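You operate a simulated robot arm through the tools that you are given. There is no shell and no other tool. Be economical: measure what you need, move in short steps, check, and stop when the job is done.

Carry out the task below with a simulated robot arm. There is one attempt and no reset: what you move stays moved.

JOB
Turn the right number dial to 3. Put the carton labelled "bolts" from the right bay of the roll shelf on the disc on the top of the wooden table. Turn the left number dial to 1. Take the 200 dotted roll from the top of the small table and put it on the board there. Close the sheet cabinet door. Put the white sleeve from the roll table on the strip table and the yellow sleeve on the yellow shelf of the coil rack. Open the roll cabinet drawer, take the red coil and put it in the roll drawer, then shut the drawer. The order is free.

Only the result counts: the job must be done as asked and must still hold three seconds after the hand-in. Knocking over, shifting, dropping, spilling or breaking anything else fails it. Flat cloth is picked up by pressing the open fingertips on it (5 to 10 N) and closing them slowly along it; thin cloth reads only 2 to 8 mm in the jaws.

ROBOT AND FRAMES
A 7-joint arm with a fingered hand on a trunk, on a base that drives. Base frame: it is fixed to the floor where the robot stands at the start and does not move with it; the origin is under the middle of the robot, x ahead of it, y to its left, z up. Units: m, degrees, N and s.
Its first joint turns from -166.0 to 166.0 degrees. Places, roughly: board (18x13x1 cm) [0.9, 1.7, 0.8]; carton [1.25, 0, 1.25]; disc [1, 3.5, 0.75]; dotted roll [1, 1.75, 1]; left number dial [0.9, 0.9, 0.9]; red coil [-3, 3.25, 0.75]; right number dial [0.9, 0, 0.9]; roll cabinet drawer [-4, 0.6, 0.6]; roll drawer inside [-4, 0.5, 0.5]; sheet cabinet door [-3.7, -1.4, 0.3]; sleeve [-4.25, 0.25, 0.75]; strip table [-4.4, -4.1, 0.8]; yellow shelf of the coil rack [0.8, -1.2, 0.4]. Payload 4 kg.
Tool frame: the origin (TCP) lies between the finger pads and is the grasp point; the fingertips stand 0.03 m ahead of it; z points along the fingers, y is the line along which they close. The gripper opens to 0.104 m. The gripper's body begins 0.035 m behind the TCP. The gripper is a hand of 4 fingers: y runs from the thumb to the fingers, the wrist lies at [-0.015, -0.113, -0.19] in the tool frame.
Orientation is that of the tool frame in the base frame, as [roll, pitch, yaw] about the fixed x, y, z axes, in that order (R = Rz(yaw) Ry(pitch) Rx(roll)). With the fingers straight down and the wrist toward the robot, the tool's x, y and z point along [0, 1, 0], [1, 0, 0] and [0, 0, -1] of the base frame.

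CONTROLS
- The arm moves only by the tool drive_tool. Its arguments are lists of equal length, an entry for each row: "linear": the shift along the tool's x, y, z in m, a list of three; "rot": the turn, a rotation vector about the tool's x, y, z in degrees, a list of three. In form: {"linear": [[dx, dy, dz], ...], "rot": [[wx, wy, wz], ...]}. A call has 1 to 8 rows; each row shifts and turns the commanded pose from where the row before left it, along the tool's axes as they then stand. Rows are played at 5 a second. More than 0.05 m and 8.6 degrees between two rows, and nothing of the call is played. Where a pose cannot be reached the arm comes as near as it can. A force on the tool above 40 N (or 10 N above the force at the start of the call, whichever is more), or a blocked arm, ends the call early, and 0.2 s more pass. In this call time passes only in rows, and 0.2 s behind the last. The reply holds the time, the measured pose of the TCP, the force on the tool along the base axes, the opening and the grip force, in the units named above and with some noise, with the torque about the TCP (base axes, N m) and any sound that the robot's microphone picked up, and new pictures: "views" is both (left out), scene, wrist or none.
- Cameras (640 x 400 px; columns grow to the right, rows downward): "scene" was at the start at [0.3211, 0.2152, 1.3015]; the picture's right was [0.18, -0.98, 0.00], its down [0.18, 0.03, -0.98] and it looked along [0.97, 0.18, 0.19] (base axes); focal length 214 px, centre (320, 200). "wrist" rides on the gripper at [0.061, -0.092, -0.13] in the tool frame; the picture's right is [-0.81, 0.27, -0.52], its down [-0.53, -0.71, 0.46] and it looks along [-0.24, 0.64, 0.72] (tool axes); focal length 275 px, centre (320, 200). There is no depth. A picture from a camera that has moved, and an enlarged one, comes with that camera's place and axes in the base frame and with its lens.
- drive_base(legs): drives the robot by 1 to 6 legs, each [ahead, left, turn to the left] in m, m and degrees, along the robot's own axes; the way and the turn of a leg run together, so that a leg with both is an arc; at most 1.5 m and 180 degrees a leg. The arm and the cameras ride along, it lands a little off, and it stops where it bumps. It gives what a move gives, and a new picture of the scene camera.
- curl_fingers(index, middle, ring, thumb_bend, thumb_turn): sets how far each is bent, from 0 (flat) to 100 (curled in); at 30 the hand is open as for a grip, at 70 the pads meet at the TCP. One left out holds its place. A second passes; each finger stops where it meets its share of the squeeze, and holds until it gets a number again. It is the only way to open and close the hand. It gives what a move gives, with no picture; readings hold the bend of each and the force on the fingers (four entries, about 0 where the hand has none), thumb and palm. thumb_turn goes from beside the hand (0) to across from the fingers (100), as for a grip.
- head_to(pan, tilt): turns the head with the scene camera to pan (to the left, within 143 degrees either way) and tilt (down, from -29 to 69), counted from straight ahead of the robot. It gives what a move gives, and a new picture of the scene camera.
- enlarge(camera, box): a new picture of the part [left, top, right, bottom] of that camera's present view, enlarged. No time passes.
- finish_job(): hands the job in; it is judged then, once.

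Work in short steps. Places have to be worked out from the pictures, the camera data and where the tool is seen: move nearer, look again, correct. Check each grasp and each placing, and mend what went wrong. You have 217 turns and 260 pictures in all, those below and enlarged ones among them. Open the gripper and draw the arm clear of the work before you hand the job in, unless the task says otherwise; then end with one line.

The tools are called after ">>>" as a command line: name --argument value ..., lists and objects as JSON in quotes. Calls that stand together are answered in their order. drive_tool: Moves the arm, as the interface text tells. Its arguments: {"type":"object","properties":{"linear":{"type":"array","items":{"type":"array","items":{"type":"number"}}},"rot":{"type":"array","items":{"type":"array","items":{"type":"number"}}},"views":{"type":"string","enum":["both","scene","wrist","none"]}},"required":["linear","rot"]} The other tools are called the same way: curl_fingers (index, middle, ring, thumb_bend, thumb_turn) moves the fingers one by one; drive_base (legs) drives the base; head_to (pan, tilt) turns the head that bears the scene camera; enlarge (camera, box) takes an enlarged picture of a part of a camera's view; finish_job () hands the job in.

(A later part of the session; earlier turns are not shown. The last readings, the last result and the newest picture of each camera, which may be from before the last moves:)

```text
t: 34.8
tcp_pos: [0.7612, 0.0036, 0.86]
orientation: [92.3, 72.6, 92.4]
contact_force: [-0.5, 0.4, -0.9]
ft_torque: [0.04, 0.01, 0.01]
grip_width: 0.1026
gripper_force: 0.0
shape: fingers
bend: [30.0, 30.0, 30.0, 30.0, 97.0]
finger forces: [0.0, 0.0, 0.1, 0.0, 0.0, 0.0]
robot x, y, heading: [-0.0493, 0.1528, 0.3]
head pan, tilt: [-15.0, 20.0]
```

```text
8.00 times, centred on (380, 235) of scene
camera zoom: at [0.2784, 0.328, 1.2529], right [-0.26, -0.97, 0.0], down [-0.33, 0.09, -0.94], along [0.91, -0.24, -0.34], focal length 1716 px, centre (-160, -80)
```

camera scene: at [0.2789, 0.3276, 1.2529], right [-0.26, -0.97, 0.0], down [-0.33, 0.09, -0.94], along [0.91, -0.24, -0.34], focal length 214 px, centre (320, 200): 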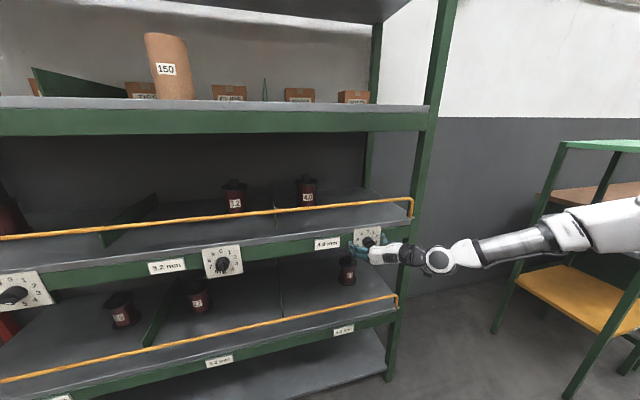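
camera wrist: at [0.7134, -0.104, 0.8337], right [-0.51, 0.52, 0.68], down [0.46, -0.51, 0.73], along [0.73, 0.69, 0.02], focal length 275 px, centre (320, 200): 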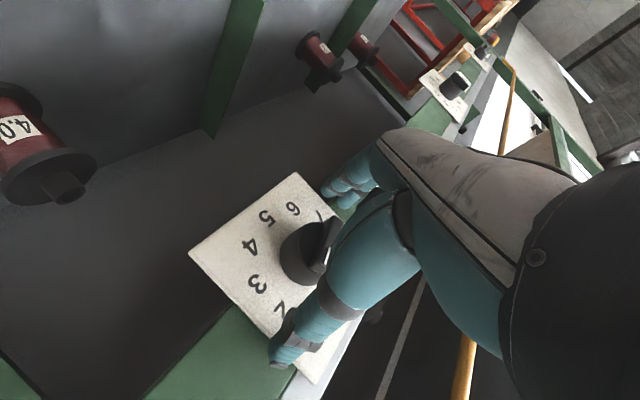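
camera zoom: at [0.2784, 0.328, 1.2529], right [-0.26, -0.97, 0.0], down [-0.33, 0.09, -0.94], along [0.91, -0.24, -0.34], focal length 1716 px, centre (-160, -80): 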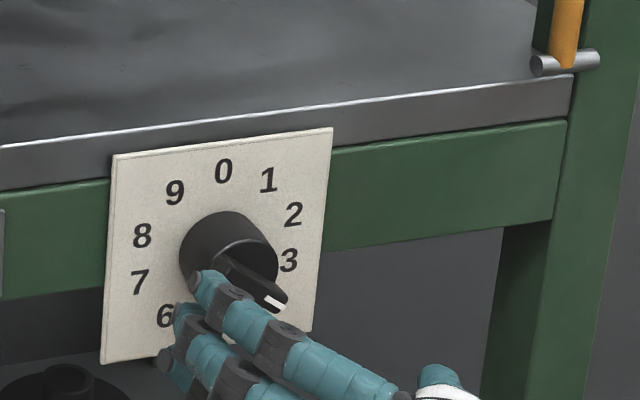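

The dial seems turned one step; check from the wrist camera.

>>> drive_tool --linear '[[0, -0.04, -0.03], [0, -0.04, -0.02]]' --rot '[[0, 0, 0], [0, 0, 0]]' --views "wrist"

>>> enlarge --camera "scene" --box '[340, 210, 420, 260]'

```text
t: 35.4
tcp_pos: [0.71, -0.0724, 0.8379]
orientation: [92.3, 72.5, 92.4]
contact_force: [0.3, 0.5, 0.2]
ft_torque: [0.0, 0.0, 0.01]
grip_width: 0.103
gripper_force: 0.1
shape: fingers
bend: [30.0, 30.0, 30.0, 30.0, 97.0]
finger forces: [0.0, 0.1, 0.1, 0.0, 0.1, 0.0]
robot x, y, heading: [-0.0524, 0.1514, 0.3]
head pan, tilt: [-15.0, 20.0]
camera wrist: at [0.5799, -0.1415, 0.7532], right [-0.51, 0.02, 0.86], down [0.46, -0.84, 0.29], along [0.73, 0.54, 0.42], focal length 275 px, centre (320, 200)
```

wrist: 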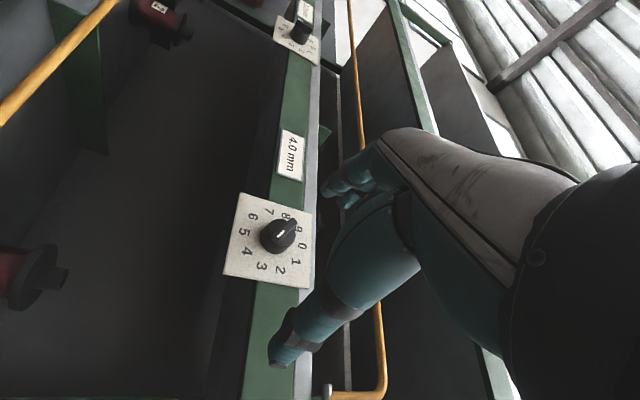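

```text
8.00 times, centred on (380, 235) of scene
camera zoom: at [0.2784, 0.3281, 1.2529], right [-0.25, -0.97, 0.0], down [-0.33, 0.09, -0.94], along [0.91, -0.24, -0.34], focal length 1716 px, centre (-160, -80)
```

zoom: 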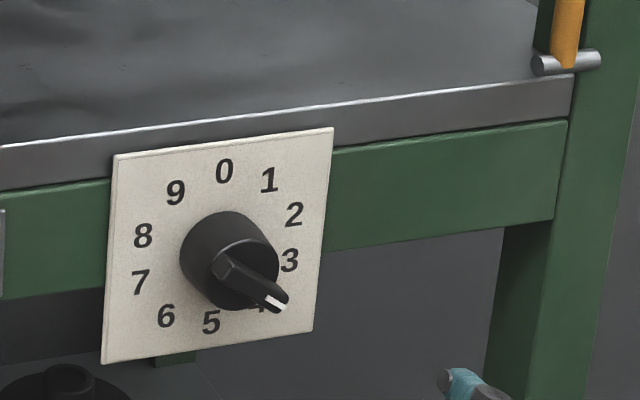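

The pointer appears between 3 and 4. Zoom on the wrist view to double check.

>>> enlarge --camera "wrist" --box '[215, 180, 327, 295]'

```text
3.48 times, centred on (271, 238) of wrist
camera zoom: at [0.5799, -0.1415, 0.7532], right [-0.51, 0.02, 0.86], down [0.46, -0.84, 0.29], along [0.73, 0.54, 0.42], focal length 958 px, centre (490, 70)
```

zoom: 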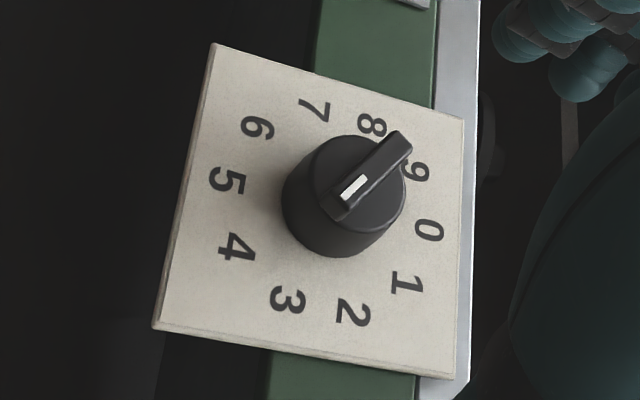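

It points at about 3.5. I return, regrip and turn back about 18°.

>>> drive_tool --linear '[[0, 0.04, 0.02], [0, 0.04, 0.03], [0, 0, 0.04], [0, 0, 0.042]]' --rot '[[0, 0, 0], [0, 0, 0], [0, 0, 0], [0, 0, 0]]' --views "none"

>>> curl_fingers --index 55 --middle 55 --ring 55 --thumb_bend 55

>>> drive_tool --linear '[[0, 0, 0], [0, 0, 0], [0, 0, 0]]' --rot '[[0, 0, -6], [0, 0, -6], [0, 0, -7]]' --views "none"

>>> enlarge --camera "scene" --box '[340, 210, 420, 260]'

```text
t: 36.4
tcp_pos: [0.8451, 0.0033, 0.8606]
orientation: [92.2, 72.6, 92.1]
contact_force: [-0.3, -0.7, 0.6]
ft_torque: [-0.01, -0.01, 0.02]
grip_width: 0.1029
gripper_force: 0.1
shape: fingers
bend: [30.0, 30.0, 30.0, 30.0, 97.0]
finger forces: [0.1, 0.0, 0.0, 0.0, 0.0, 0.0]
robot x, y, heading: [-0.0483, 0.15, -0.0]
head pan, tilt: [-15.0, 20.0]
```

```text
t: 37.4
tcp_pos: [0.8419, 0.0054, 0.8607]
orientation: [92.1, 72.5, 92.3]
contact_force: [-35.4, 12.3, 1.5]
ft_torque: [-0.17, 0.03, 0.78]
grip_width: 0.0553
gripper_force: 21.2
shape: fingers
bend: [47.0, 39.0, 55.0, 52.0, 97.0]
finger forces: [14.5, 12.1, 0.0, 0.0, 14.5, 0.0]
robot x, y, heading: [-0.0517, 0.1498, -0.0]
head pan, tilt: [-15.0, 20.0]
```

```text
t: 38.0
tcp_pos: [0.8423, 0.0072, 0.8607]
orientation: [93.7, 81.0, 93.9]
contact_force: [-17.3, 4.8, 6.4]
ft_torque: [0.2, -0.3, 0.91]
grip_width: 0.0486
gripper_force: 12.4
shape: fingers
bend: [50.0, 41.0, 55.0, 53.0, 97.0]
finger forces: [10.8, 11.3, 0.0, 0.1, 3.3, 0.0]
robot x, y, heading: [-0.0501, 0.1493, 0.5]
head pan, tilt: [-15.0, 20.0]
stopped in row 2: the force on the tool passed its limit at 48 N (the readings are from after the stop); the commanded pose is now the measured one
```

```text
8.00 times, centred on (380, 235) of scene
camera zoom: at [0.2773, 0.3279, 1.2531], right [-0.26, -0.97, 0.0], down [-0.33, 0.09, -0.94], along [0.91, -0.24, -0.34], focal length 1716 px, centre (-160, -80)
```

zoom: 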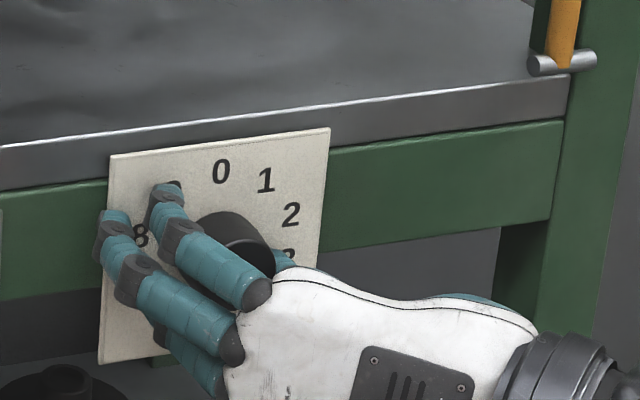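

Partially turned back (8°). Continue -10°.

>>> drive_tool --linear '[[0, 0, -0.002], [0, 0, 0], [0, 0, 0]]' --rot '[[0, 0, -3], [0, 0, -4], [0, 0, -4]]' --views "none"

>>> curl_fingers --index 30 --middle 30 --ring 30 --thumb_bend 30

>>> drive_tool --linear '[[0, 0, -0.04], [0, 0, -0.04], [0, -0.04, -0.03], [0, -0.04, -0.02]]' --rot '[[0, 0, 0], [0, 0, 0], [0, 0, 0], [0, 0, 0]]' --views "none"

>>> enlarge --camera "scene" --box '[340, 210, 420, 260]'

>>> enlarge --camera "wrist" --box '[200, 160, 340, 300]'

```text
t: 38.8
tcp_pos: [0.8404, 0.0041, 0.86]
orientation: [-104.9, 87.7, -104.8]
contact_force: [-2.8, 3.5, 3.4]
ft_torque: [0.08, -0.12, 0.3]
grip_width: 0.0414
gripper_force: 4.4
shape: fingers
bend: [55.0, 42.0, 55.0, 54.0, 97.0]
finger forces: [0.4, 7.5, 0.1, 0.0, 1.2, 0.1]
robot x, y, heading: [-0.0486, 0.1523, 0.2]
head pan, tilt: [-15.0, 20.0]
```

```text
t: 39.8
tcp_pos: [0.841, 0.0035, 0.8598]
orientation: [-108.2, 87.7, -108.1]
contact_force: [-0.5, 0.1, -0.2]
ft_torque: [0.03, -0.01, 0.03]
grip_width: 0.1027
gripper_force: 0.1
shape: fingers
bend: [30.0, 30.0, 30.0, 30.0, 97.0]
finger forces: [0.1, 0.0, 0.1, 0.1, 0.0, 0.1]
robot x, y, heading: [-0.0492, 0.1505, -0.1]
head pan, tilt: [-15.0, 20.0]
```

```text
t: 40.8
tcp_pos: [0.7132, -0.076, 0.8647]
orientation: [-108.0, 87.7, -107.7]
contact_force: [-0.5, -0.8, 0.1]
ft_torque: [0.0, 0.02, -0.02]
grip_width: 0.1031
gripper_force: 0.0
shape: fingers
bend: [30.0, 30.0, 30.0, 30.0, 97.0]
finger forces: [0.0, 0.0, 0.0, 0.0, 0.1, 0.1]
robot x, y, heading: [-0.0516, 0.1468, 0.3]
head pan, tilt: [-15.0, 20.0]
```

```text
8.00 times, centred on (380, 235) of scene
camera zoom: at [0.2782, 0.3281, 1.2529], right [-0.26, -0.97, 0.0], down [-0.33, 0.09, -0.94], along [0.91, -0.24, -0.34], focal length 1716 px, centre (-160, -80)
```

zoom: 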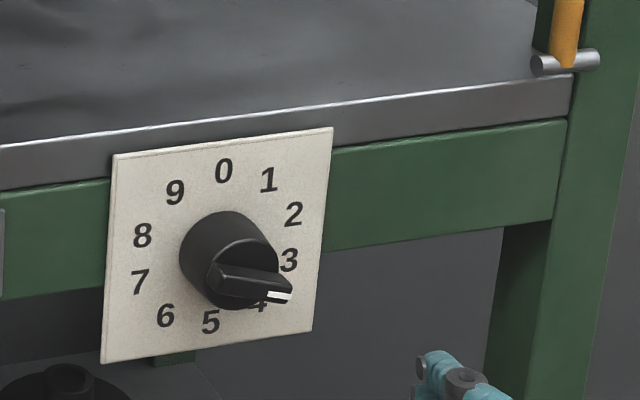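

```text
2.86 times, centred on (270, 230) of wrist
camera zoom: at [0.5815, -0.1694, 0.8088], right [-0.51, 0.3, 0.81], down [0.47, -0.69, 0.55], along [0.72, 0.66, 0.21], focal length 786 px, centre (463, 114)
```

zoom: 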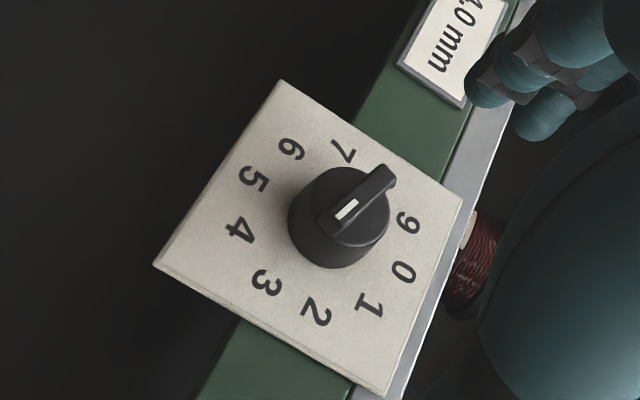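

Right dial now reads 3. Drive left 0.93 m to the left dial with the arm as is (clear of the shelf).

>>> drive_base --legs '[[0, 0.93, 0]]'

>>> enlarge --camera "scene" --box '[340, 210, 420, 260]'

```text
t: 45.6
tcp_pos: [0.7112, 0.8498, 0.864]
orientation: [-107.4, 87.7, -107.6]
contact_force: [0.2, -0.7, 0.3]
ft_torque: [0.01, 0.04, 0.01]
grip_width: 0.103
gripper_force: 0.0
shape: fingers
bend: [30.0, 30.0, 30.0, 30.0, 97.0]
finger forces: [0.1, 0.1, 0.0, 0.1, 0.0, 0.0]
robot x, y, heading: [-0.0521, 1.0829, -0.4]
head pan, tilt: [-15.0, 20.0]
camera scene: at [0.2795, 1.2569, 1.2529], right [-0.26, -0.97, 0.0], down [-0.33, 0.09, -0.94], along [0.91, -0.25, -0.34], focal length 214 px, centre (320, 200)
```

scene: 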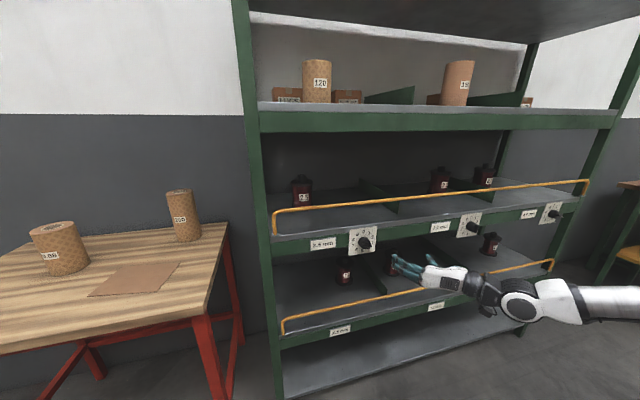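

```text
8.00 times, centred on (380, 235) of scene
camera zoom: at [0.2795, 1.2569, 1.2529], right [-0.26, -0.97, 0.0], down [-0.33, 0.09, -0.94], along [0.91, -0.25, -0.34], focal length 1716 px, centre (-160, -80)
```

zoom: 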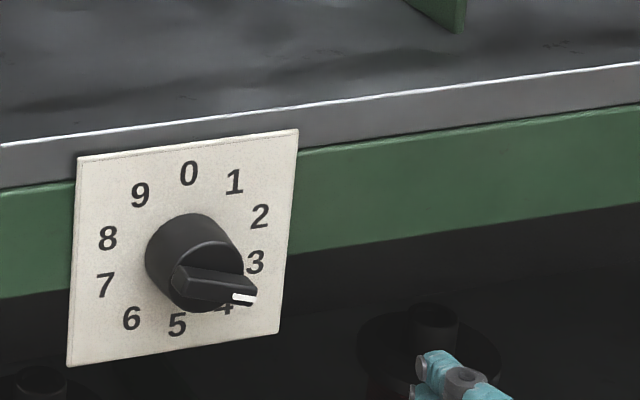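

This dial looks exactly like the other one now: it reads 3, knob at y≈0.945. I approach and grip it.

>>> drive_tool --linear '[[0, 0.04, 0.01], [0, 0.04, 0.02], [0, 0.015, 0.03], [0, 0, 0.04], [0, 0, 0.032]]' --rot '[[0, 0, 0], [0, 0, 0], [0, 0, 0], [0, 0, 0], [0, 0, 0]]' --views "none"

>>> enlarge --camera "scene" --box '[340, 210, 420, 260]'

```text
t: 46.8
tcp_pos: [0.8447, 0.9454, 0.8593]
orientation: [-108.0, 87.7, -108.2]
contact_force: [0.3, 0.0, -0.7]
ft_torque: [-0.01, 0.0, 0.02]
grip_width: 0.1034
gripper_force: 0.0
shape: fingers
bend: [30.0, 30.0, 30.0, 30.0, 97.0]
finger forces: [0.0, 0.0, 0.0, 0.0, 0.0, 0.1]
robot x, y, heading: [-0.0458, 1.0788, -0.3]
head pan, tilt: [-15.0, 20.0]
```

```text
8.00 times, centred on (380, 235) of scene
camera zoom: at [0.2794, 1.2568, 1.2529], right [-0.26, -0.96, 0.0], down [-0.33, 0.09, -0.94], along [0.91, -0.25, -0.34], focal length 1716 px, centre (-160, -80)
```

zoom: 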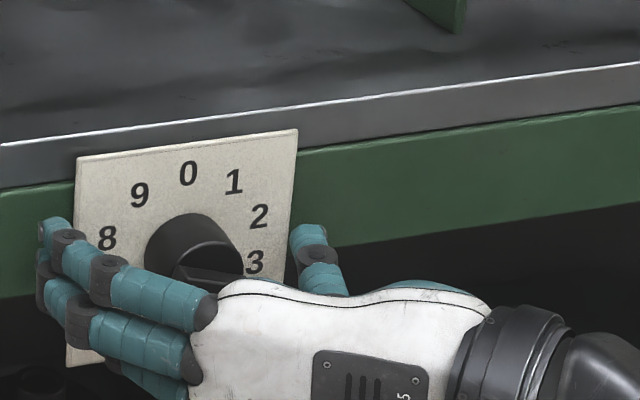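

Well straddled. Grip gently and start turning counter-clockwise.

>>> curl_fingers --index 56 --middle 56 --ring 56 --thumb_bend 56

>>> drive_tool --linear '[[0, 0, -0.002], [0, 0, 0], [0, 0, 0], [0, 0, 0], [0, 0, 0], [0, 0, 0]]' --rot '[[0, 0, -6], [0, 0, -6], [0, 0, -6], [0, 0, -6], [0, 0, -6], [0, 0, -6]]' --views "none"

>>> enlarge --camera "scene" --box '[340, 210, 420, 260]'

```text
t: 47.8
tcp_pos: [0.8426, 0.9448, 0.8594]
orientation: [-110.9, 87.6, -111.0]
contact_force: [-16.6, 5.9, -2.1]
ft_torque: [-0.18, -0.02, 1.0]
grip_width: 0.0419
gripper_force: 11.5
shape: fingers
bend: [55.0, 43.0, 56.0, 53.0, 97.0]
finger forces: [4.2, 17.1, 0.1, 0.0, 2.7, 0.0]
robot x, y, heading: [-0.049, 1.0877, -0.3]
head pan, tilt: [-15.0, 20.0]
```

```text
t: 49.2
tcp_pos: [0.8413, 0.9459, 0.8594]
orientation: [-90.9, 51.6, -90.8]
contact_force: [-0.7, 12.1, 5.9]
ft_torque: [0.49, -0.21, 0.48]
grip_width: 0.0394
gripper_force: 8.3
shape: fingers
bend: [56.0, 44.0, 56.0, 54.0, 97.0]
finger forces: [0.0, 14.2, 0.0, 0.0, 1.6, 0.0]
robot x, y, heading: [-0.0517, 1.0807, 0.1]
head pan, tilt: [-15.0, 20.0]
```

```text
8.00 times, centred on (380, 235) of scene
camera zoom: at [0.2793, 1.2573, 1.2529], right [-0.26, -0.96, 0.0], down [-0.33, 0.09, -0.94], along [0.91, -0.25, -0.34], focal length 1716 px, centre (-160, -80)
```

zoom: 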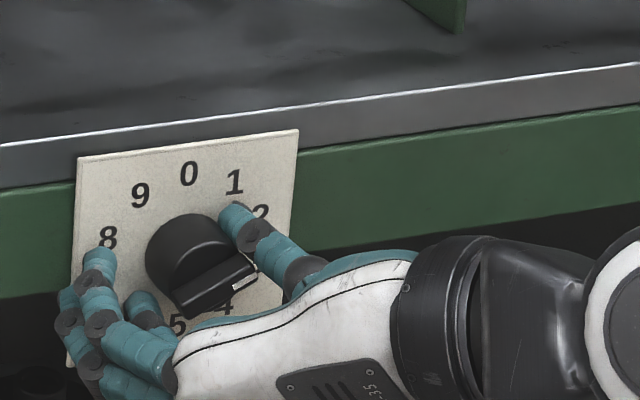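

Now near 2. Continue turning 36° more.

>>> drive_tool --linear '[[0, 0, 0], [0, 0, 0], [0, 0, 0], [0, 0, 0], [0, 0, 0], [0, 0, 0]]' --rot '[[0, 0, -6], [0, 0, -6], [0, 0, -6], [0, 0, -6], [0, 0, -6], [0, 0, -6]]' --views "none"

>>> enlarge --camera "scene" --box '[340, 210, 420, 260]'

```text
t: 50.6
tcp_pos: [0.8423, 0.9494, 0.8614]
orientation: [-90.7, 25.5, -90.0]
contact_force: [1.7, 35.5, 13.7]
ft_torque: [1.87, -0.56, 1.11]
grip_width: 0.0374
gripper_force: 18.4
shape: fingers
bend: [56.0, 43.0, 56.0, 56.0, 97.0]
finger forces: [0.0, 35.4, 0.1, 0.0, 0.2, 0.1]
out of reach, approached as far as the arm can: row 5, 6
robot x, y, heading: [-0.0491, 1.0803, 0.0]
head pan, tilt: [-15.0, 20.0]
```

```text
8.00 times, centred on (380, 235) of scene
camera zoom: at [0.2789, 1.2585, 1.2529], right [-0.26, -0.97, 0.0], down [-0.33, 0.09, -0.94], along [0.91, -0.25, -0.34], focal length 1716 px, centre (-160, -80)
```

zoom: 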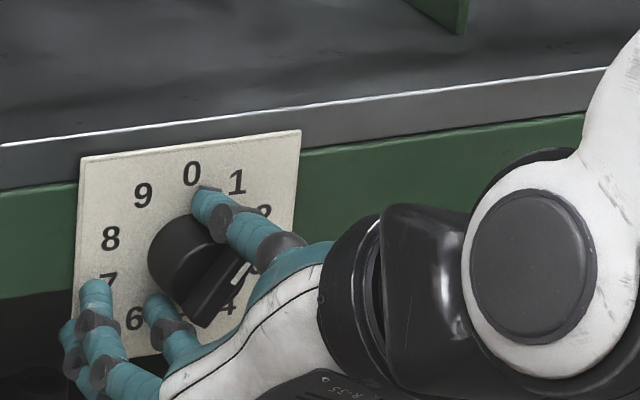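

Pointer at ~1.4. Release, back off, roll back +30°, re-approach, regrip.

>>> curl_fingers --index 30 --middle 30 --ring 30 --thumb_bend 30

>>> drive_tool --linear '[[0, 0, -0.04], [0, 0, -0.03], [0, 0, 0], [0, 0, 0], [0, 0, 0], [0, 0, 0]]' --rot '[[0, 0, 0], [0, 0, 0], [0, 0, 8], [0, 0, 8], [0, 0, 8], [0, 0, 8]]' --views "none"

>>> enlarge --camera "scene" --box '[340, 210, 420, 260]'

```text
t: 51.6
tcp_pos: [0.8409, 0.9441, 0.8603]
orientation: [-90.9, 25.3, -90.3]
contact_force: [-0.7, -0.2, 0.8]
ft_torque: [0.03, -0.01, 0.0]
grip_width: 0.1027
gripper_force: 0.0
shape: fingers
bend: [30.0, 30.0, 30.0, 30.0, 98.0]
finger forces: [0.0, 0.0, 0.0, 0.0, 0.0, 0.0]
robot x, y, heading: [-0.0464, 1.083, -0.1]
head pan, tilt: [-15.0, 20.0]
```

```text
t: 53.0
tcp_pos: [0.7724, 0.9436, 0.8647]
orientation: [-91.6, 57.4, -91.2]
contact_force: [0.6, 0.7, -0.5]
ft_torque: [-0.01, 0.02, 0.0]
grip_width: 0.1028
gripper_force: 0.1
shape: fingers
bend: [30.0, 30.0, 30.0, 30.0, 98.0]
finger forces: [0.1, 0.0, 0.0, 0.0, 0.1, 0.0]
out of reach, approached as far as the arm can: row 2
robot x, y, heading: [-0.0488, 1.0835, 0.0]
head pan, tilt: [-15.0, 20.0]
```

```text
8.00 times, centred on (380, 235) of scene
camera zoom: at [0.2794, 1.2573, 1.2529], right [-0.26, -0.97, 0.0], down [-0.33, 0.09, -0.94], along [0.91, -0.25, -0.34], focal length 1716 px, centre (-160, -80)
```

zoom: 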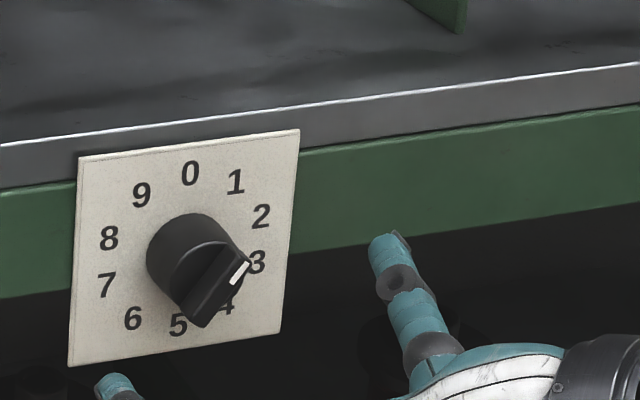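

Reads ~1.15. One small correction: approach again with wrist at ~46°, grip and turn about -8°.

>>> drive_tool --linear '[[0, 0, 0], [0.002, 0.003, 0.03], [0, 0, 0.04]]' --rot '[[0, 0, -8], [0, 0, 0], [0, 0, 0]]' --views "none"

>>> curl_fingers --index 56 --middle 56 --ring 56 --thumb_bend 56

>>> enlarge --camera "scene" --box '[340, 210, 420, 260]'

```text
t: 53.8
tcp_pos: [0.8433, 0.9448, 0.8603]
orientation: [-91.3, 49.3, -91.1]
contact_force: [0.9, -0.1, 1.0]
ft_torque: [0.02, 0.02, 0.02]
grip_width: 0.1028
gripper_force: 0.1
shape: fingers
bend: [30.0, 30.0, 30.0, 30.0, 98.0]
finger forces: [0.0, 0.1, 0.0, 0.0, 0.1, 0.0]
robot x, y, heading: [-0.0504, 1.0826, 0.1]
head pan, tilt: [-15.0, 20.0]
```

```text
t: 54.8
tcp_pos: [0.8421, 0.9446, 0.8598]
orientation: [-91.4, 49.3, -90.9]
contact_force: [-18.7, 2.4, -4.2]
ft_torque: [-0.08, 0.4, 0.68]
grip_width: 0.039
gripper_force: 10.1
shape: fingers
bend: [56.0, 50.0, 56.0, 54.0, 98.0]
finger forces: [0.1, 18.9, 0.0, 0.0, 1.0, 0.1]
robot x, y, heading: [-0.0491, 1.0779, -0.1]
head pan, tilt: [-15.0, 20.0]
```

```text
8.00 times, centred on (380, 235) of scene
camera zoom: at [0.2789, 1.2571, 1.253], right [-0.26, -0.97, 0.0], down [-0.33, 0.09, -0.94], along [0.91, -0.25, -0.34], focal length 1716 px, centre (-160, -80)
```

zoom: 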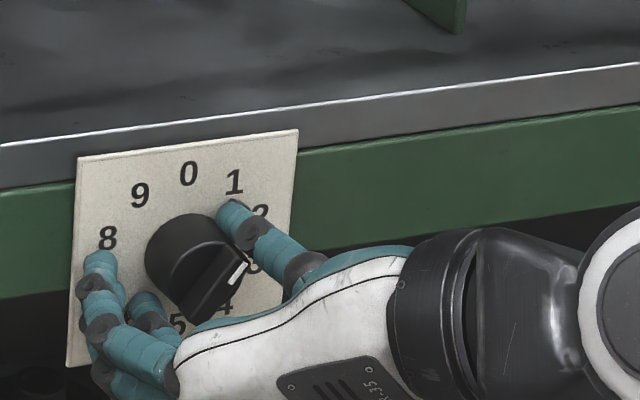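

Turn -9° now, then release and inspect.

>>> drive_tool --linear '[[0, 0, 0], [0, 0, 0]]' --rot '[[0, 0, -5], [0, 0, -5]]' --views "none"

>>> curl_fingers --index 30 --middle 30 --ring 30 --thumb_bend 30

>>> drive_tool --linear '[[0, 0, -0.04], [0, 0, -0.04], [0, -0.03, -0.03], [0, -0.04, -0.03]]' --rot '[[0, 0, 0], [0, 0, 0], [0, 0, 8], [0, 0, 8]]' --views "wrist"

>>> enlarge --camera "scene" --box '[340, 210, 420, 260]'

```text
t: 55.4
tcp_pos: [0.8436, 0.9439, 0.861]
orientation: [-91.0, 39.3, -90.6]
contact_force: [-17.4, 4.5, 0.4]
ft_torque: [0.08, 0.23, 0.58]
grip_width: 0.0377
gripper_force: 9.6
shape: fingers
bend: [56.0, 52.0, 56.0, 55.0, 97.0]
finger forces: [0.1, 16.5, 0.0, 0.0, 1.2, 0.1]
robot x, y, heading: [-0.0504, 1.0861, -0.3]
head pan, tilt: [-15.0, 20.0]
```

```text
t: 56.4
tcp_pos: [0.8423, 0.9439, 0.8605]
orientation: [-91.1, 39.3, -90.8]
contact_force: [-0.1, -1.2, 0.8]
ft_torque: [0.02, 0.04, 0.04]
grip_width: 0.1028
gripper_force: 0.0
shape: fingers
bend: [30.0, 30.0, 30.0, 30.0, 97.0]
finger forces: [0.0, 0.0, 0.0, 0.1, 0.0, 0.1]
robot x, y, heading: [-0.0507, 1.0809, -0.3]
head pan, tilt: [-15.0, 20.0]
```

```text
t: 57.4
tcp_pos: [0.7038, 0.897, 0.9127]
orientation: [-91.4, 55.4, -90.8]
contact_force: [0.3, 0.1, -0.1]
ft_torque: [-0.01, 0.0, 0.0]
grip_width: 0.103
gripper_force: 0.0
shape: fingers
bend: [30.0, 30.0, 30.0, 30.0, 97.0]
finger forces: [0.0, 0.0, 0.1, 0.0, 0.0, 0.1]
robot x, y, heading: [-0.0511, 1.0804, 0.1]
head pan, tilt: [-15.0, 20.0]
camera wrist: at [0.5739, 0.7867, 0.9179], right [-0.51, 0.68, 0.52], down [0.47, -0.28, 0.84], along [0.72, 0.67, -0.18], focal length 275 px, centre (320, 200)
```

wrist: 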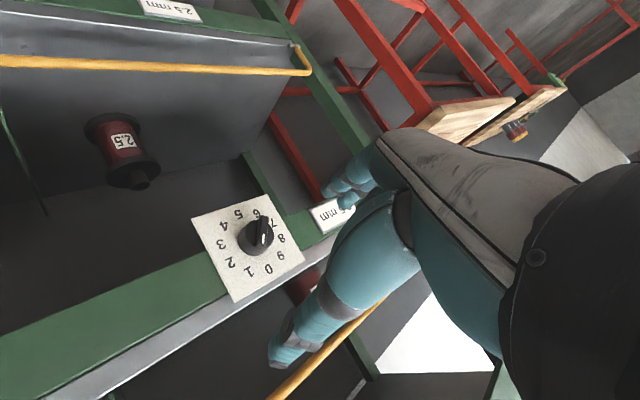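

```text
8.00 times, centred on (380, 235) of scene
camera zoom: at [0.2796, 1.2578, 1.2528], right [-0.26, -0.97, 0.0], down [-0.33, 0.09, -0.94], along [0.91, -0.24, -0.34], focal length 1716 px, centre (-160, -80)
```

zoom: 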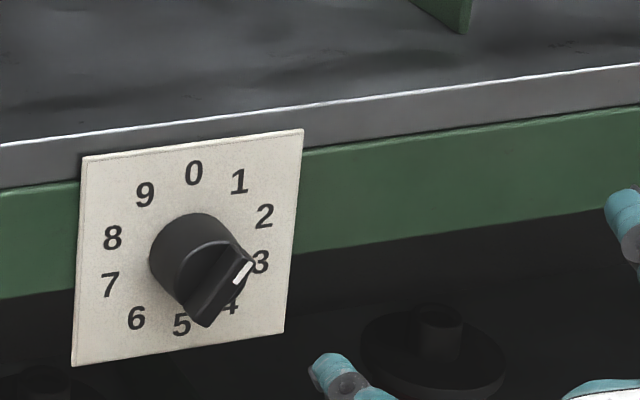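

>>> enlarge --camera "wrist" --box '[185, 180, 310, 305]'

```text
3.20 times, centred on (248, 242) of wrist
camera zoom: at [0.5739, 0.7867, 0.9179], right [-0.51, 0.68, 0.52], down [0.47, -0.28, 0.84], along [0.72, 0.67, -0.18], focal length 881 px, centre (552, 64)
```

zoom: 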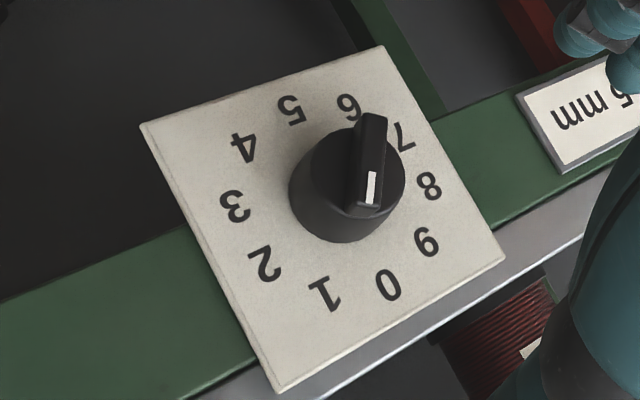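

Left dial reads 1. Next, the 200 dotted roll on the small table: pan the head left to look.

>>> head_to --pan 25 --tilt 28

>>> enlarge --camera "scene" --box '[200, 130, 440, 280]'

```text
t: 58.5
tcp_pos: [0.7044, 0.8957, 0.9129]
orientation: [-91.5, 55.3, -91.2]
contact_force: [-0.6, 0.4, -0.6]
ft_torque: [0.0, 0.0, -0.01]
grip_width: 0.103
gripper_force: 0.0
shape: fingers
bend: [30.0, 30.0, 30.0, 30.0, 97.0]
finger forces: [0.0, 0.1, 0.0, 0.0, 0.1, 0.0]
robot x, y, heading: [-0.0459, 1.0824, -0.2]
head pan, tilt: [25.0, 28.0]
camera scene: at [0.2724, 1.3195, 1.24], right [0.42, -0.91, 0.0], down [-0.43, -0.2, -0.88], along [0.8, 0.37, -0.47], focal length 214 px, centre (320, 200)
```

scene: 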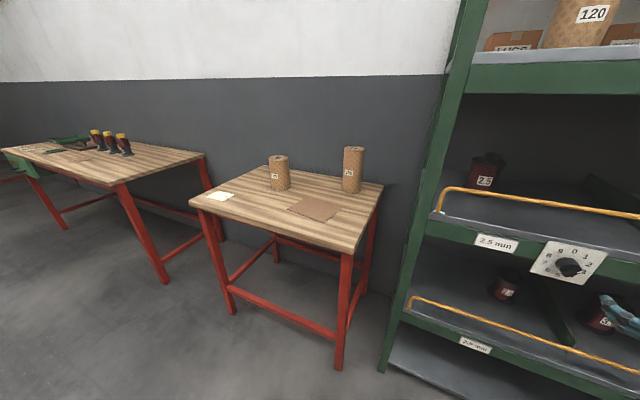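

```text
2.67 times, centred on (320, 205) of scene
camera zoom: at [0.2724, 1.3195, 1.24], right [0.42, -0.91, 0.0], down [-0.43, -0.2, -0.88], along [0.8, 0.37, -0.47], focal length 572 px, centre (320, 187)
```

zoom: 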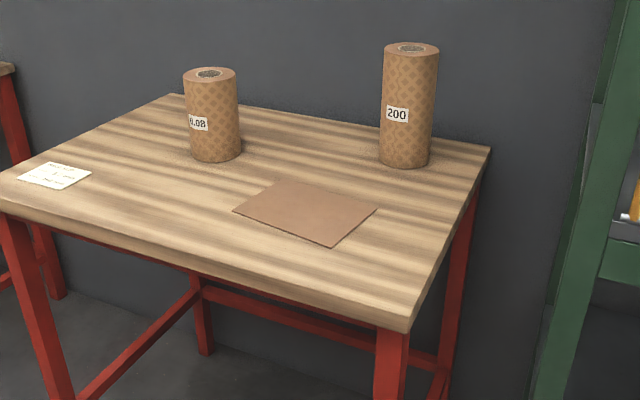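

The "200" roll stands at about (1.19,1.575), top z≈1.0, ⌀≈0.097; board centre ≈(0.945,1.66). I turn the tool to point down first.

>>> drive_tool --linear '[[0, 0, -0.03], [0, 0, -0.03], [0, 0, 0], [0, 0, 0], [0, 0, 0], [0, 0, 0], [0, 0, 0], [0, 0, 0]]' --rot '[[0, 0, 8.5], [0, 0, 8.5], [0, 0, 8.5], [0, 0, 8.5], [0, 8.5, 0], [0, 8.5, 0], [0, 8.5, 0], [0, 8.5, 0]]' --views "none"

>>> drive_tool --linear '[[0, 0, -0.03], [0, 0, -0.03], [0, 0, -0.03], [0, 0, -0.03], [0, 0, -0.03], [0, 0, -0.03], [0, 0, -0.03], [0, 0, -0.03]]' --rot '[[0, 8.5, 0], [0, 8.5, 0], [0, 8.5, 0], [0, 8.5, 0], [0, 8.5, 0], [0, 8.5, 0], [0, 5, 0], [0, 0, 0]]' --views "wrist"

```text
t: 60.3
tcp_pos: [0.6428, 0.8948, 0.9141]
orientation: [-179.0, 55.0, -179.2]
contact_force: [0.5, 0.0, 0.7]
ft_torque: [0.01, -0.03, 0.04]
grip_width: 0.1032
gripper_force: 0.1
shape: fingers
bend: [30.0, 30.0, 30.0, 30.0, 97.0]
finger forces: [0.0, 0.0, 0.0, 0.0, 0.0, 0.1]
robot x, y, heading: [-0.0516, 1.0787, -0.4]
head pan, tilt: [25.0, 28.0]
```

```text
t: 62.1
tcp_pos: [0.544, 0.8978, 1.1203]
orientation: [-179.3, -0.9, -180.0]
contact_force: [0.0, -0.7, 0.1]
ft_torque: [0.01, 0.0, -0.04]
grip_width: 0.1029
gripper_force: 0.1
shape: fingers
bend: [30.0, 30.0, 30.0, 30.0, 97.0]
finger forces: [0.0, 0.0, 0.0, 0.0, 0.1, 0.0]
robot x, y, heading: [-0.0462, 1.0792, -0.3]
head pan, tilt: [25.0, 28.0]
camera wrist: at [0.4853, 0.8078, 1.2521], right [0.82, 0.28, 0.5], down [0.53, -0.72, -0.46], along [0.23, 0.64, -0.74], focal length 275 px, centre (320, 200)
```

wrist: 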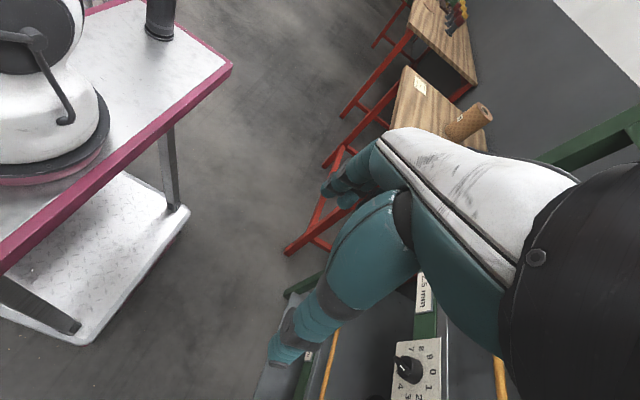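

Robot rides on a cart whose front edge is ~0.36 m ahead of its axis. I yaw the hand so the wrist is toward the robot, then drive left 0.67 m.

>>> drive_tool --linear '[[0, 0, -0.02], [0, 0, -0.02], [0, 0, -0.02], [0, 0, -0.02], [0, 0, -0.02], [0, 0, -0.02], [0, 0, 0], [0, 0, 0]]' --rot '[[0, 0, 8.5], [0, 0, 8.5], [0, 0, 8.5], [0, 0, 8.5], [0, 0, 8.5], [0, 0, 8.5], [0, 0, 8.5], [0, 0, 8.5]]' --views "none"

>>> drive_base --legs '[[0, 0.67, 0]]'

```text
t: 63.9
tcp_pos: [0.5473, 0.899, 1.2393]
orientation: [-178.9, 0.3, 111.9]
contact_force: [0.2, 0.4, 0.7]
ft_torque: [0.01, 0.04, 0.0]
grip_width: 0.103
gripper_force: 0.0
shape: fingers
bend: [30.0, 30.0, 30.0, 30.0, 97.0]
finger forces: [0.0, 0.0, 0.0, 0.1, 0.1, 0.0]
robot x, y, heading: [-0.0493, 1.0857, -0.2]
head pan, tilt: [25.0, 28.0]
```

```text
t: 67.6
tcp_pos: [0.5487, 1.5711, 1.239]
orientation: [-179.0, 0.2, 111.9]
contact_force: [-0.1, -0.6, -0.1]
ft_torque: [-0.02, -0.01, 0.01]
grip_width: 0.1028
gripper_force: 0.1
shape: fingers
bend: [30.0, 30.0, 30.0, 30.0, 97.0]
finger forces: [0.1, 0.0, 0.1, 0.0, 0.0, 0.0]
robot x, y, heading: [-0.048, 1.7547, -0.2]
head pan, tilt: [25.0, 28.0]
camera scene: at [0.2751, 1.9925, 1.24], right [0.42, -0.91, 0.0], down [-0.43, -0.2, -0.88], along [0.8, 0.37, -0.47], focal length 214 px, centre (320, 200)
```

scene: 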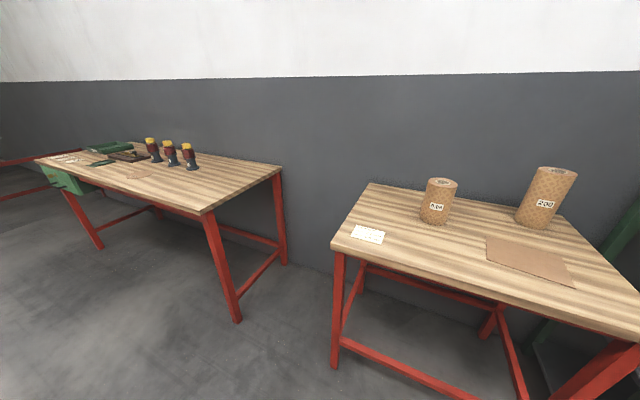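

Triangulated roll top: (1.18,1.575,1.0). Drive forward 0.33 m.

>>> drive_base --legs '[[0.33, 0, 0]]'

>>> drive_tool --linear '[[0, 0, 0], [0, 0, 0], [0, 0, 0]]' --rot '[[0, 0, 7.3], [0, 0, 7.3], [0, 0, 7.3]]' --views "wrist"

```text
t: 69.8
tcp_pos: [0.8779, 1.5682, 1.2387]
orientation: [-179.0, 0.3, 111.8]
contact_force: [0.1, 0.2, -0.1]
ft_torque: [0.02, -0.01, 0.02]
grip_width: 0.103
gripper_force: 0.1
shape: fingers
bend: [30.0, 30.0, 30.0, 30.0, 97.0]
finger forces: [0.0, 0.1, 0.1, 0.0, 0.0, 0.0]
robot x, y, heading: [0.2859, 1.7548, -0.2]
head pan, tilt: [25.0, 28.0]
camera scene: at [0.6054, 1.9899, 1.24], right [0.42, -0.91, 0.0], down [-0.43, -0.2, -0.88], along [0.8, 0.37, -0.47], focal length 214 px, centre (320, 200)
```

scene: 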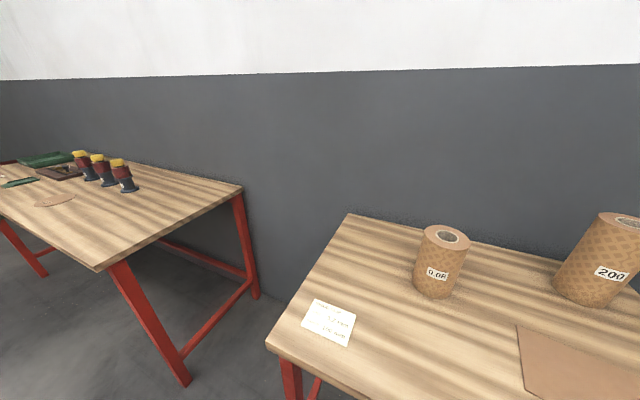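

```text
t: 70.6
tcp_pos: [0.8787, 1.5682, 1.2393]
orientation: [-179.2, 0.6, 89.9]
contact_force: [0.3, -0.1, -0.1]
ft_torque: [0.03, 0.01, -0.01]
grip_width: 0.1029
gripper_force: 0.1
shape: fingers
bend: [30.0, 30.0, 30.0, 30.0, 97.0]
finger forces: [0.0, 0.0, 0.1, 0.0, 0.0, 0.1]
robot x, y, heading: [0.2813, 1.7537, -0.5]
head pan, tilt: [25.0, 28.0]
camera wrist: at [0.7881, 1.6318, 1.3702], right [0.28, -0.81, 0.52], down [-0.72, -0.54, -0.44], along [0.63, -0.25, -0.73], focal length 275 px, centre (320, 200)
```

wrist: 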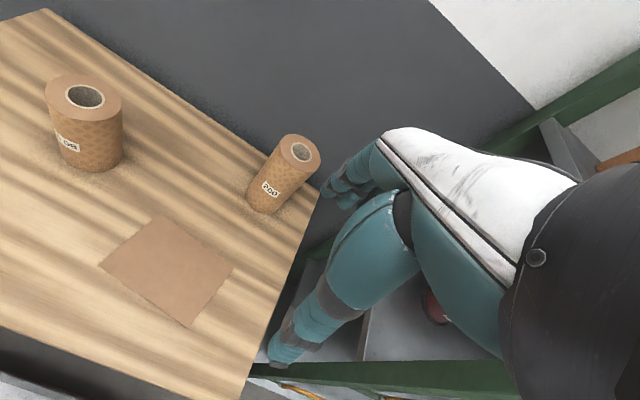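

Roll top at (1.181,1.577) confirmed; board centre ≈ (0.94,1.66). Move over the roll at height with fingers opened a bit wider.

>>> curl_fingers --index 24 --middle 24 --ring 24 --thumb_bend 24

>>> drive_tool --linear '[[0.002, 0.05, 0], [0.002, 0.05, 0], [0.002, 0.05, 0], [0.002, 0.05, 0], [0, 0.05, 0], [0, 0.05, 0], [0, 0, 0.05], [0, 0, 0.05]]' --rot '[[0, 0, 0], [0, 0, 0], [0, 0, 0], [0, 0, 0], [0, 0, 0], [0, 0, 0], [0, 0, 0], [0, 0, 0]]' --views "both"

```text
t: 71.6
tcp_pos: [0.8781, 1.5694, 1.2388]
orientation: [-179.2, 0.7, 89.9]
contact_force: [0.3, -0.2, 0.0]
ft_torque: [-0.05, -0.01, -0.01]
grip_width: 0.1165
gripper_force: 0.0
shape: fingers
bend: [24.0, 24.0, 24.0, 24.0, 97.0]
finger forces: [0.0, 0.1, 0.0, 0.0, 0.0, 0.1]
robot x, y, heading: [0.2827, 1.7529, -0.6]
head pan, tilt: [25.0, 28.0]
```

```text
t: 73.4
tcp_pos: [1.1764, 1.5753, 1.1345]
orientation: [-179.2, 0.7, 90.0]
contact_force: [-0.1, -0.7, 0.5]
ft_torque: [-0.03, -0.04, -0.01]
grip_width: 0.1169
gripper_force: 0.0
shape: fingers
bend: [24.0, 24.0, 24.0, 24.0, 97.0]
finger forces: [0.0, 0.0, 0.0, 0.0, 0.0, 0.0]
robot x, y, heading: [0.2831, 1.7579, -0.4]
head pan, tilt: [25.0, 28.0]
camera scene: at [0.6052, 1.99, 1.2401], right [0.42, -0.91, 0.0], down [-0.43, -0.2, -0.88], along [0.8, 0.37, -0.47], focal length 214 px, centre (320, 200)
camera wrist: at [1.0857, 1.638, 1.2655], right [0.28, -0.8, 0.52], down [-0.72, -0.54, -0.44], along [0.63, -0.25, -0.73], focal length 275 px, centre (320, 200)
```

scene: 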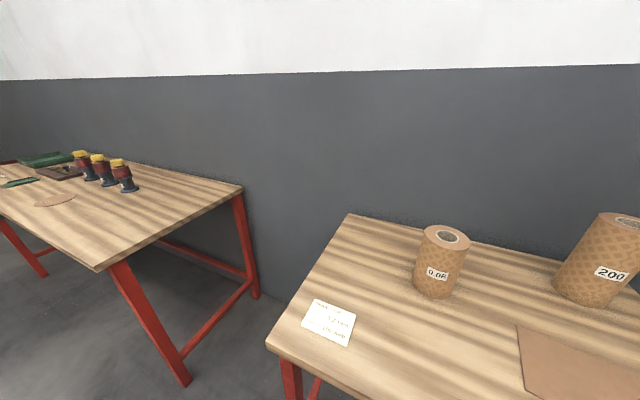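
wrist: 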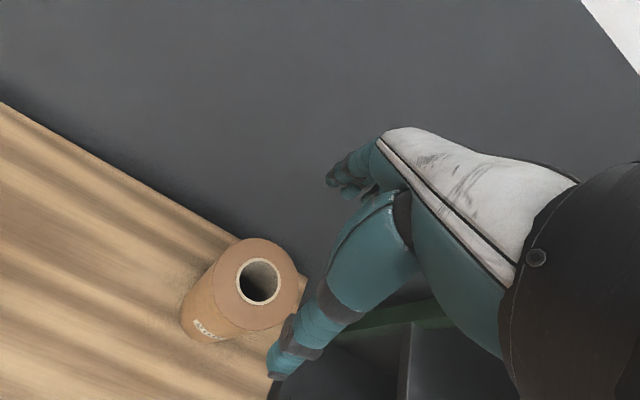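

Hand is centred over the roll (⌀≈0.088). Descend 0.155 m.

>>> drive_tool --linear '[[0, 0.004, 0.04], [0, 0, 0.04], [0, 0, 0.04], [0, 0, 0.033]]' --rot '[[0, 0, 0], [0, 0, 0], [0, 0, 0], [0, 0, 0]]' --views "wrist"

>>> head_to --pan -15 --tilt 25

```text
t: 74.4
tcp_pos: [1.1796, 1.5719, 0.9834]
orientation: [-179.5, 0.6, 89.9]
contact_force: [4.2, -0.3, 15.7]
ft_torque: [0.16, -0.73, -0.01]
grip_width: 0.1223
gripper_force: 7.8
shape: fingers
bend: [21.0, 24.0, 24.0, 24.0, 97.0]
finger forces: [15.5, 0.0, 0.0, 0.1, 0.0, 0.1]
robot x, y, heading: [0.2852, 1.753, -0.4]
head pan, tilt: [25.0, 28.0]
camera wrist: at [1.0885, 1.636, 1.1145], right [0.28, -0.8, 0.53], down [-0.72, -0.54, -0.44], along [0.64, -0.25, -0.73], focal length 275 px, centre (320, 200)
```

wrist: 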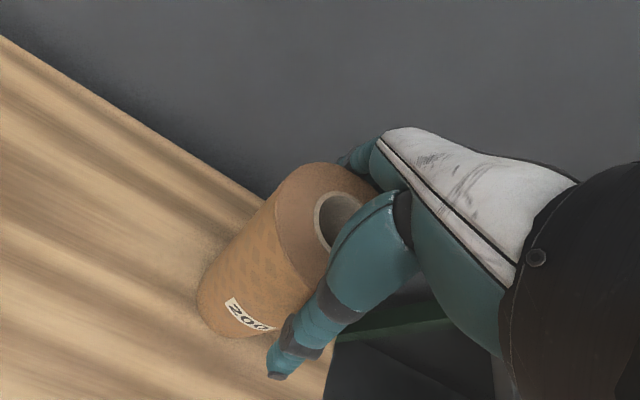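

```text
t: 75.5
tcp_pos: [1.1792, 1.5723, 0.9836]
orientation: [-179.3, 0.7, 89.8]
contact_force: [5.0, -0.6, 24.2]
ft_torque: [0.21, -1.04, -0.04]
grip_width: 0.1253
gripper_force: 10.7
shape: fingers
bend: [19.0, 24.0, 24.0, 24.0, 97.0]
finger forces: [21.4, 0.0, 0.0, 0.1, 0.0, 0.1]
robot x, y, heading: [0.2819, 1.7553, -0.3]
head pan, tilt: [-15.0, 25.0]
camera scene: at [0.6107, 1.9277, 1.245], right [-0.26, -0.96, 0.0], down [-0.41, 0.11, -0.91], along [0.87, -0.24, -0.42], focal length 214 px, centre (320, 200)
```

scene: 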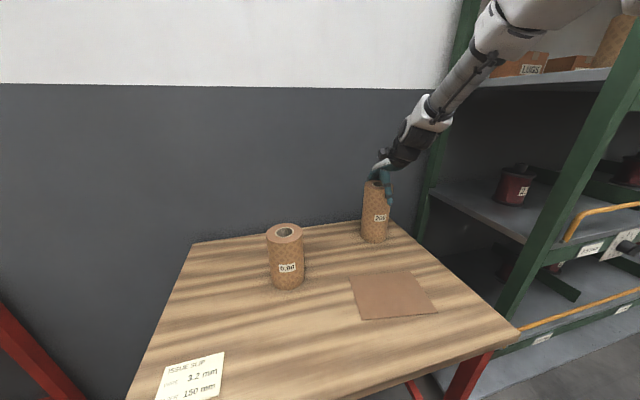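

The index finger rests on the roll's rim (24 N up). Lift 4 cm and look closely.

>>> drive_tool --linear '[[0, 0, -0.04]]' --rot '[[0, 0, 0]]' --views "none"

>>> enlarge --camera "scene" --box '[340, 150, 420, 200]'

>>> enlarge --camera "wrist" --box '[200, 120, 440, 390]'

```text
t: 75.9
tcp_pos: [1.1774, 1.5727, 1.0192]
orientation: [-178.8, 0.6, 89.9]
contact_force: [0.8, -0.3, 0.5]
ft_torque: [0.02, 0.01, 0.02]
grip_width: 0.1169
gripper_force: 0.1
shape: fingers
bend: [24.0, 24.0, 24.0, 24.0, 97.0]
finger forces: [0.0, 0.0, 0.1, 0.1, 0.1, 0.0]
robot x, y, heading: [0.279, 1.7524, -0.3]
head pan, tilt: [-15.0, 25.0]
```

```text
8.00 times, centred on (380, 175) of scene
camera zoom: at [0.6115, 1.9274, 1.2448], right [-0.27, -0.96, 0.0], down [-0.41, 0.11, -0.91], along [0.87, -0.24, -0.42], focal length 1716 px, centre (-160, 400)
```

zoom: 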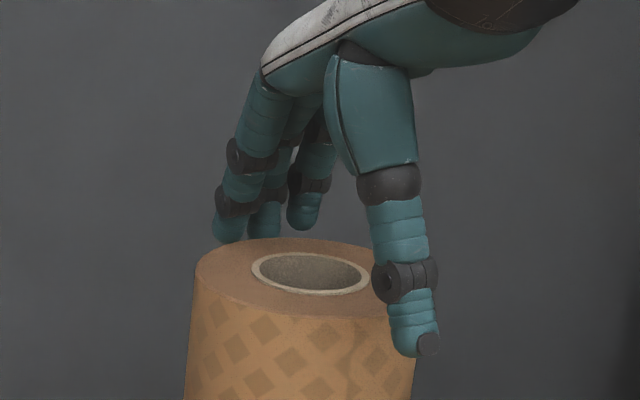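

```text
1.48 times, centred on (320, 255) of wrist
camera zoom: at [1.0882, 1.636, 1.1506], right [0.28, -0.81, 0.52], down [-0.72, -0.54, -0.43], along [0.63, -0.25, -0.74], focal length 408 px, centre (320, 118)
```

zoom: 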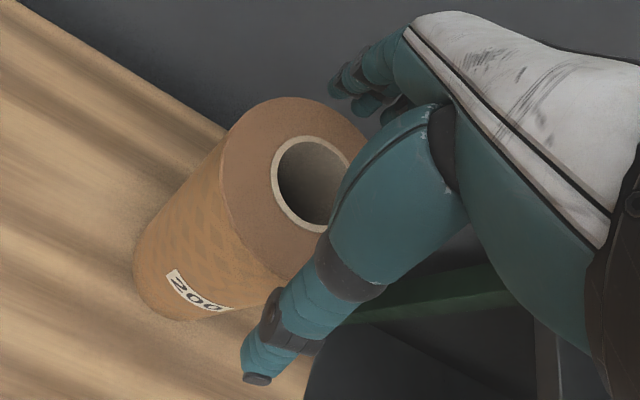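

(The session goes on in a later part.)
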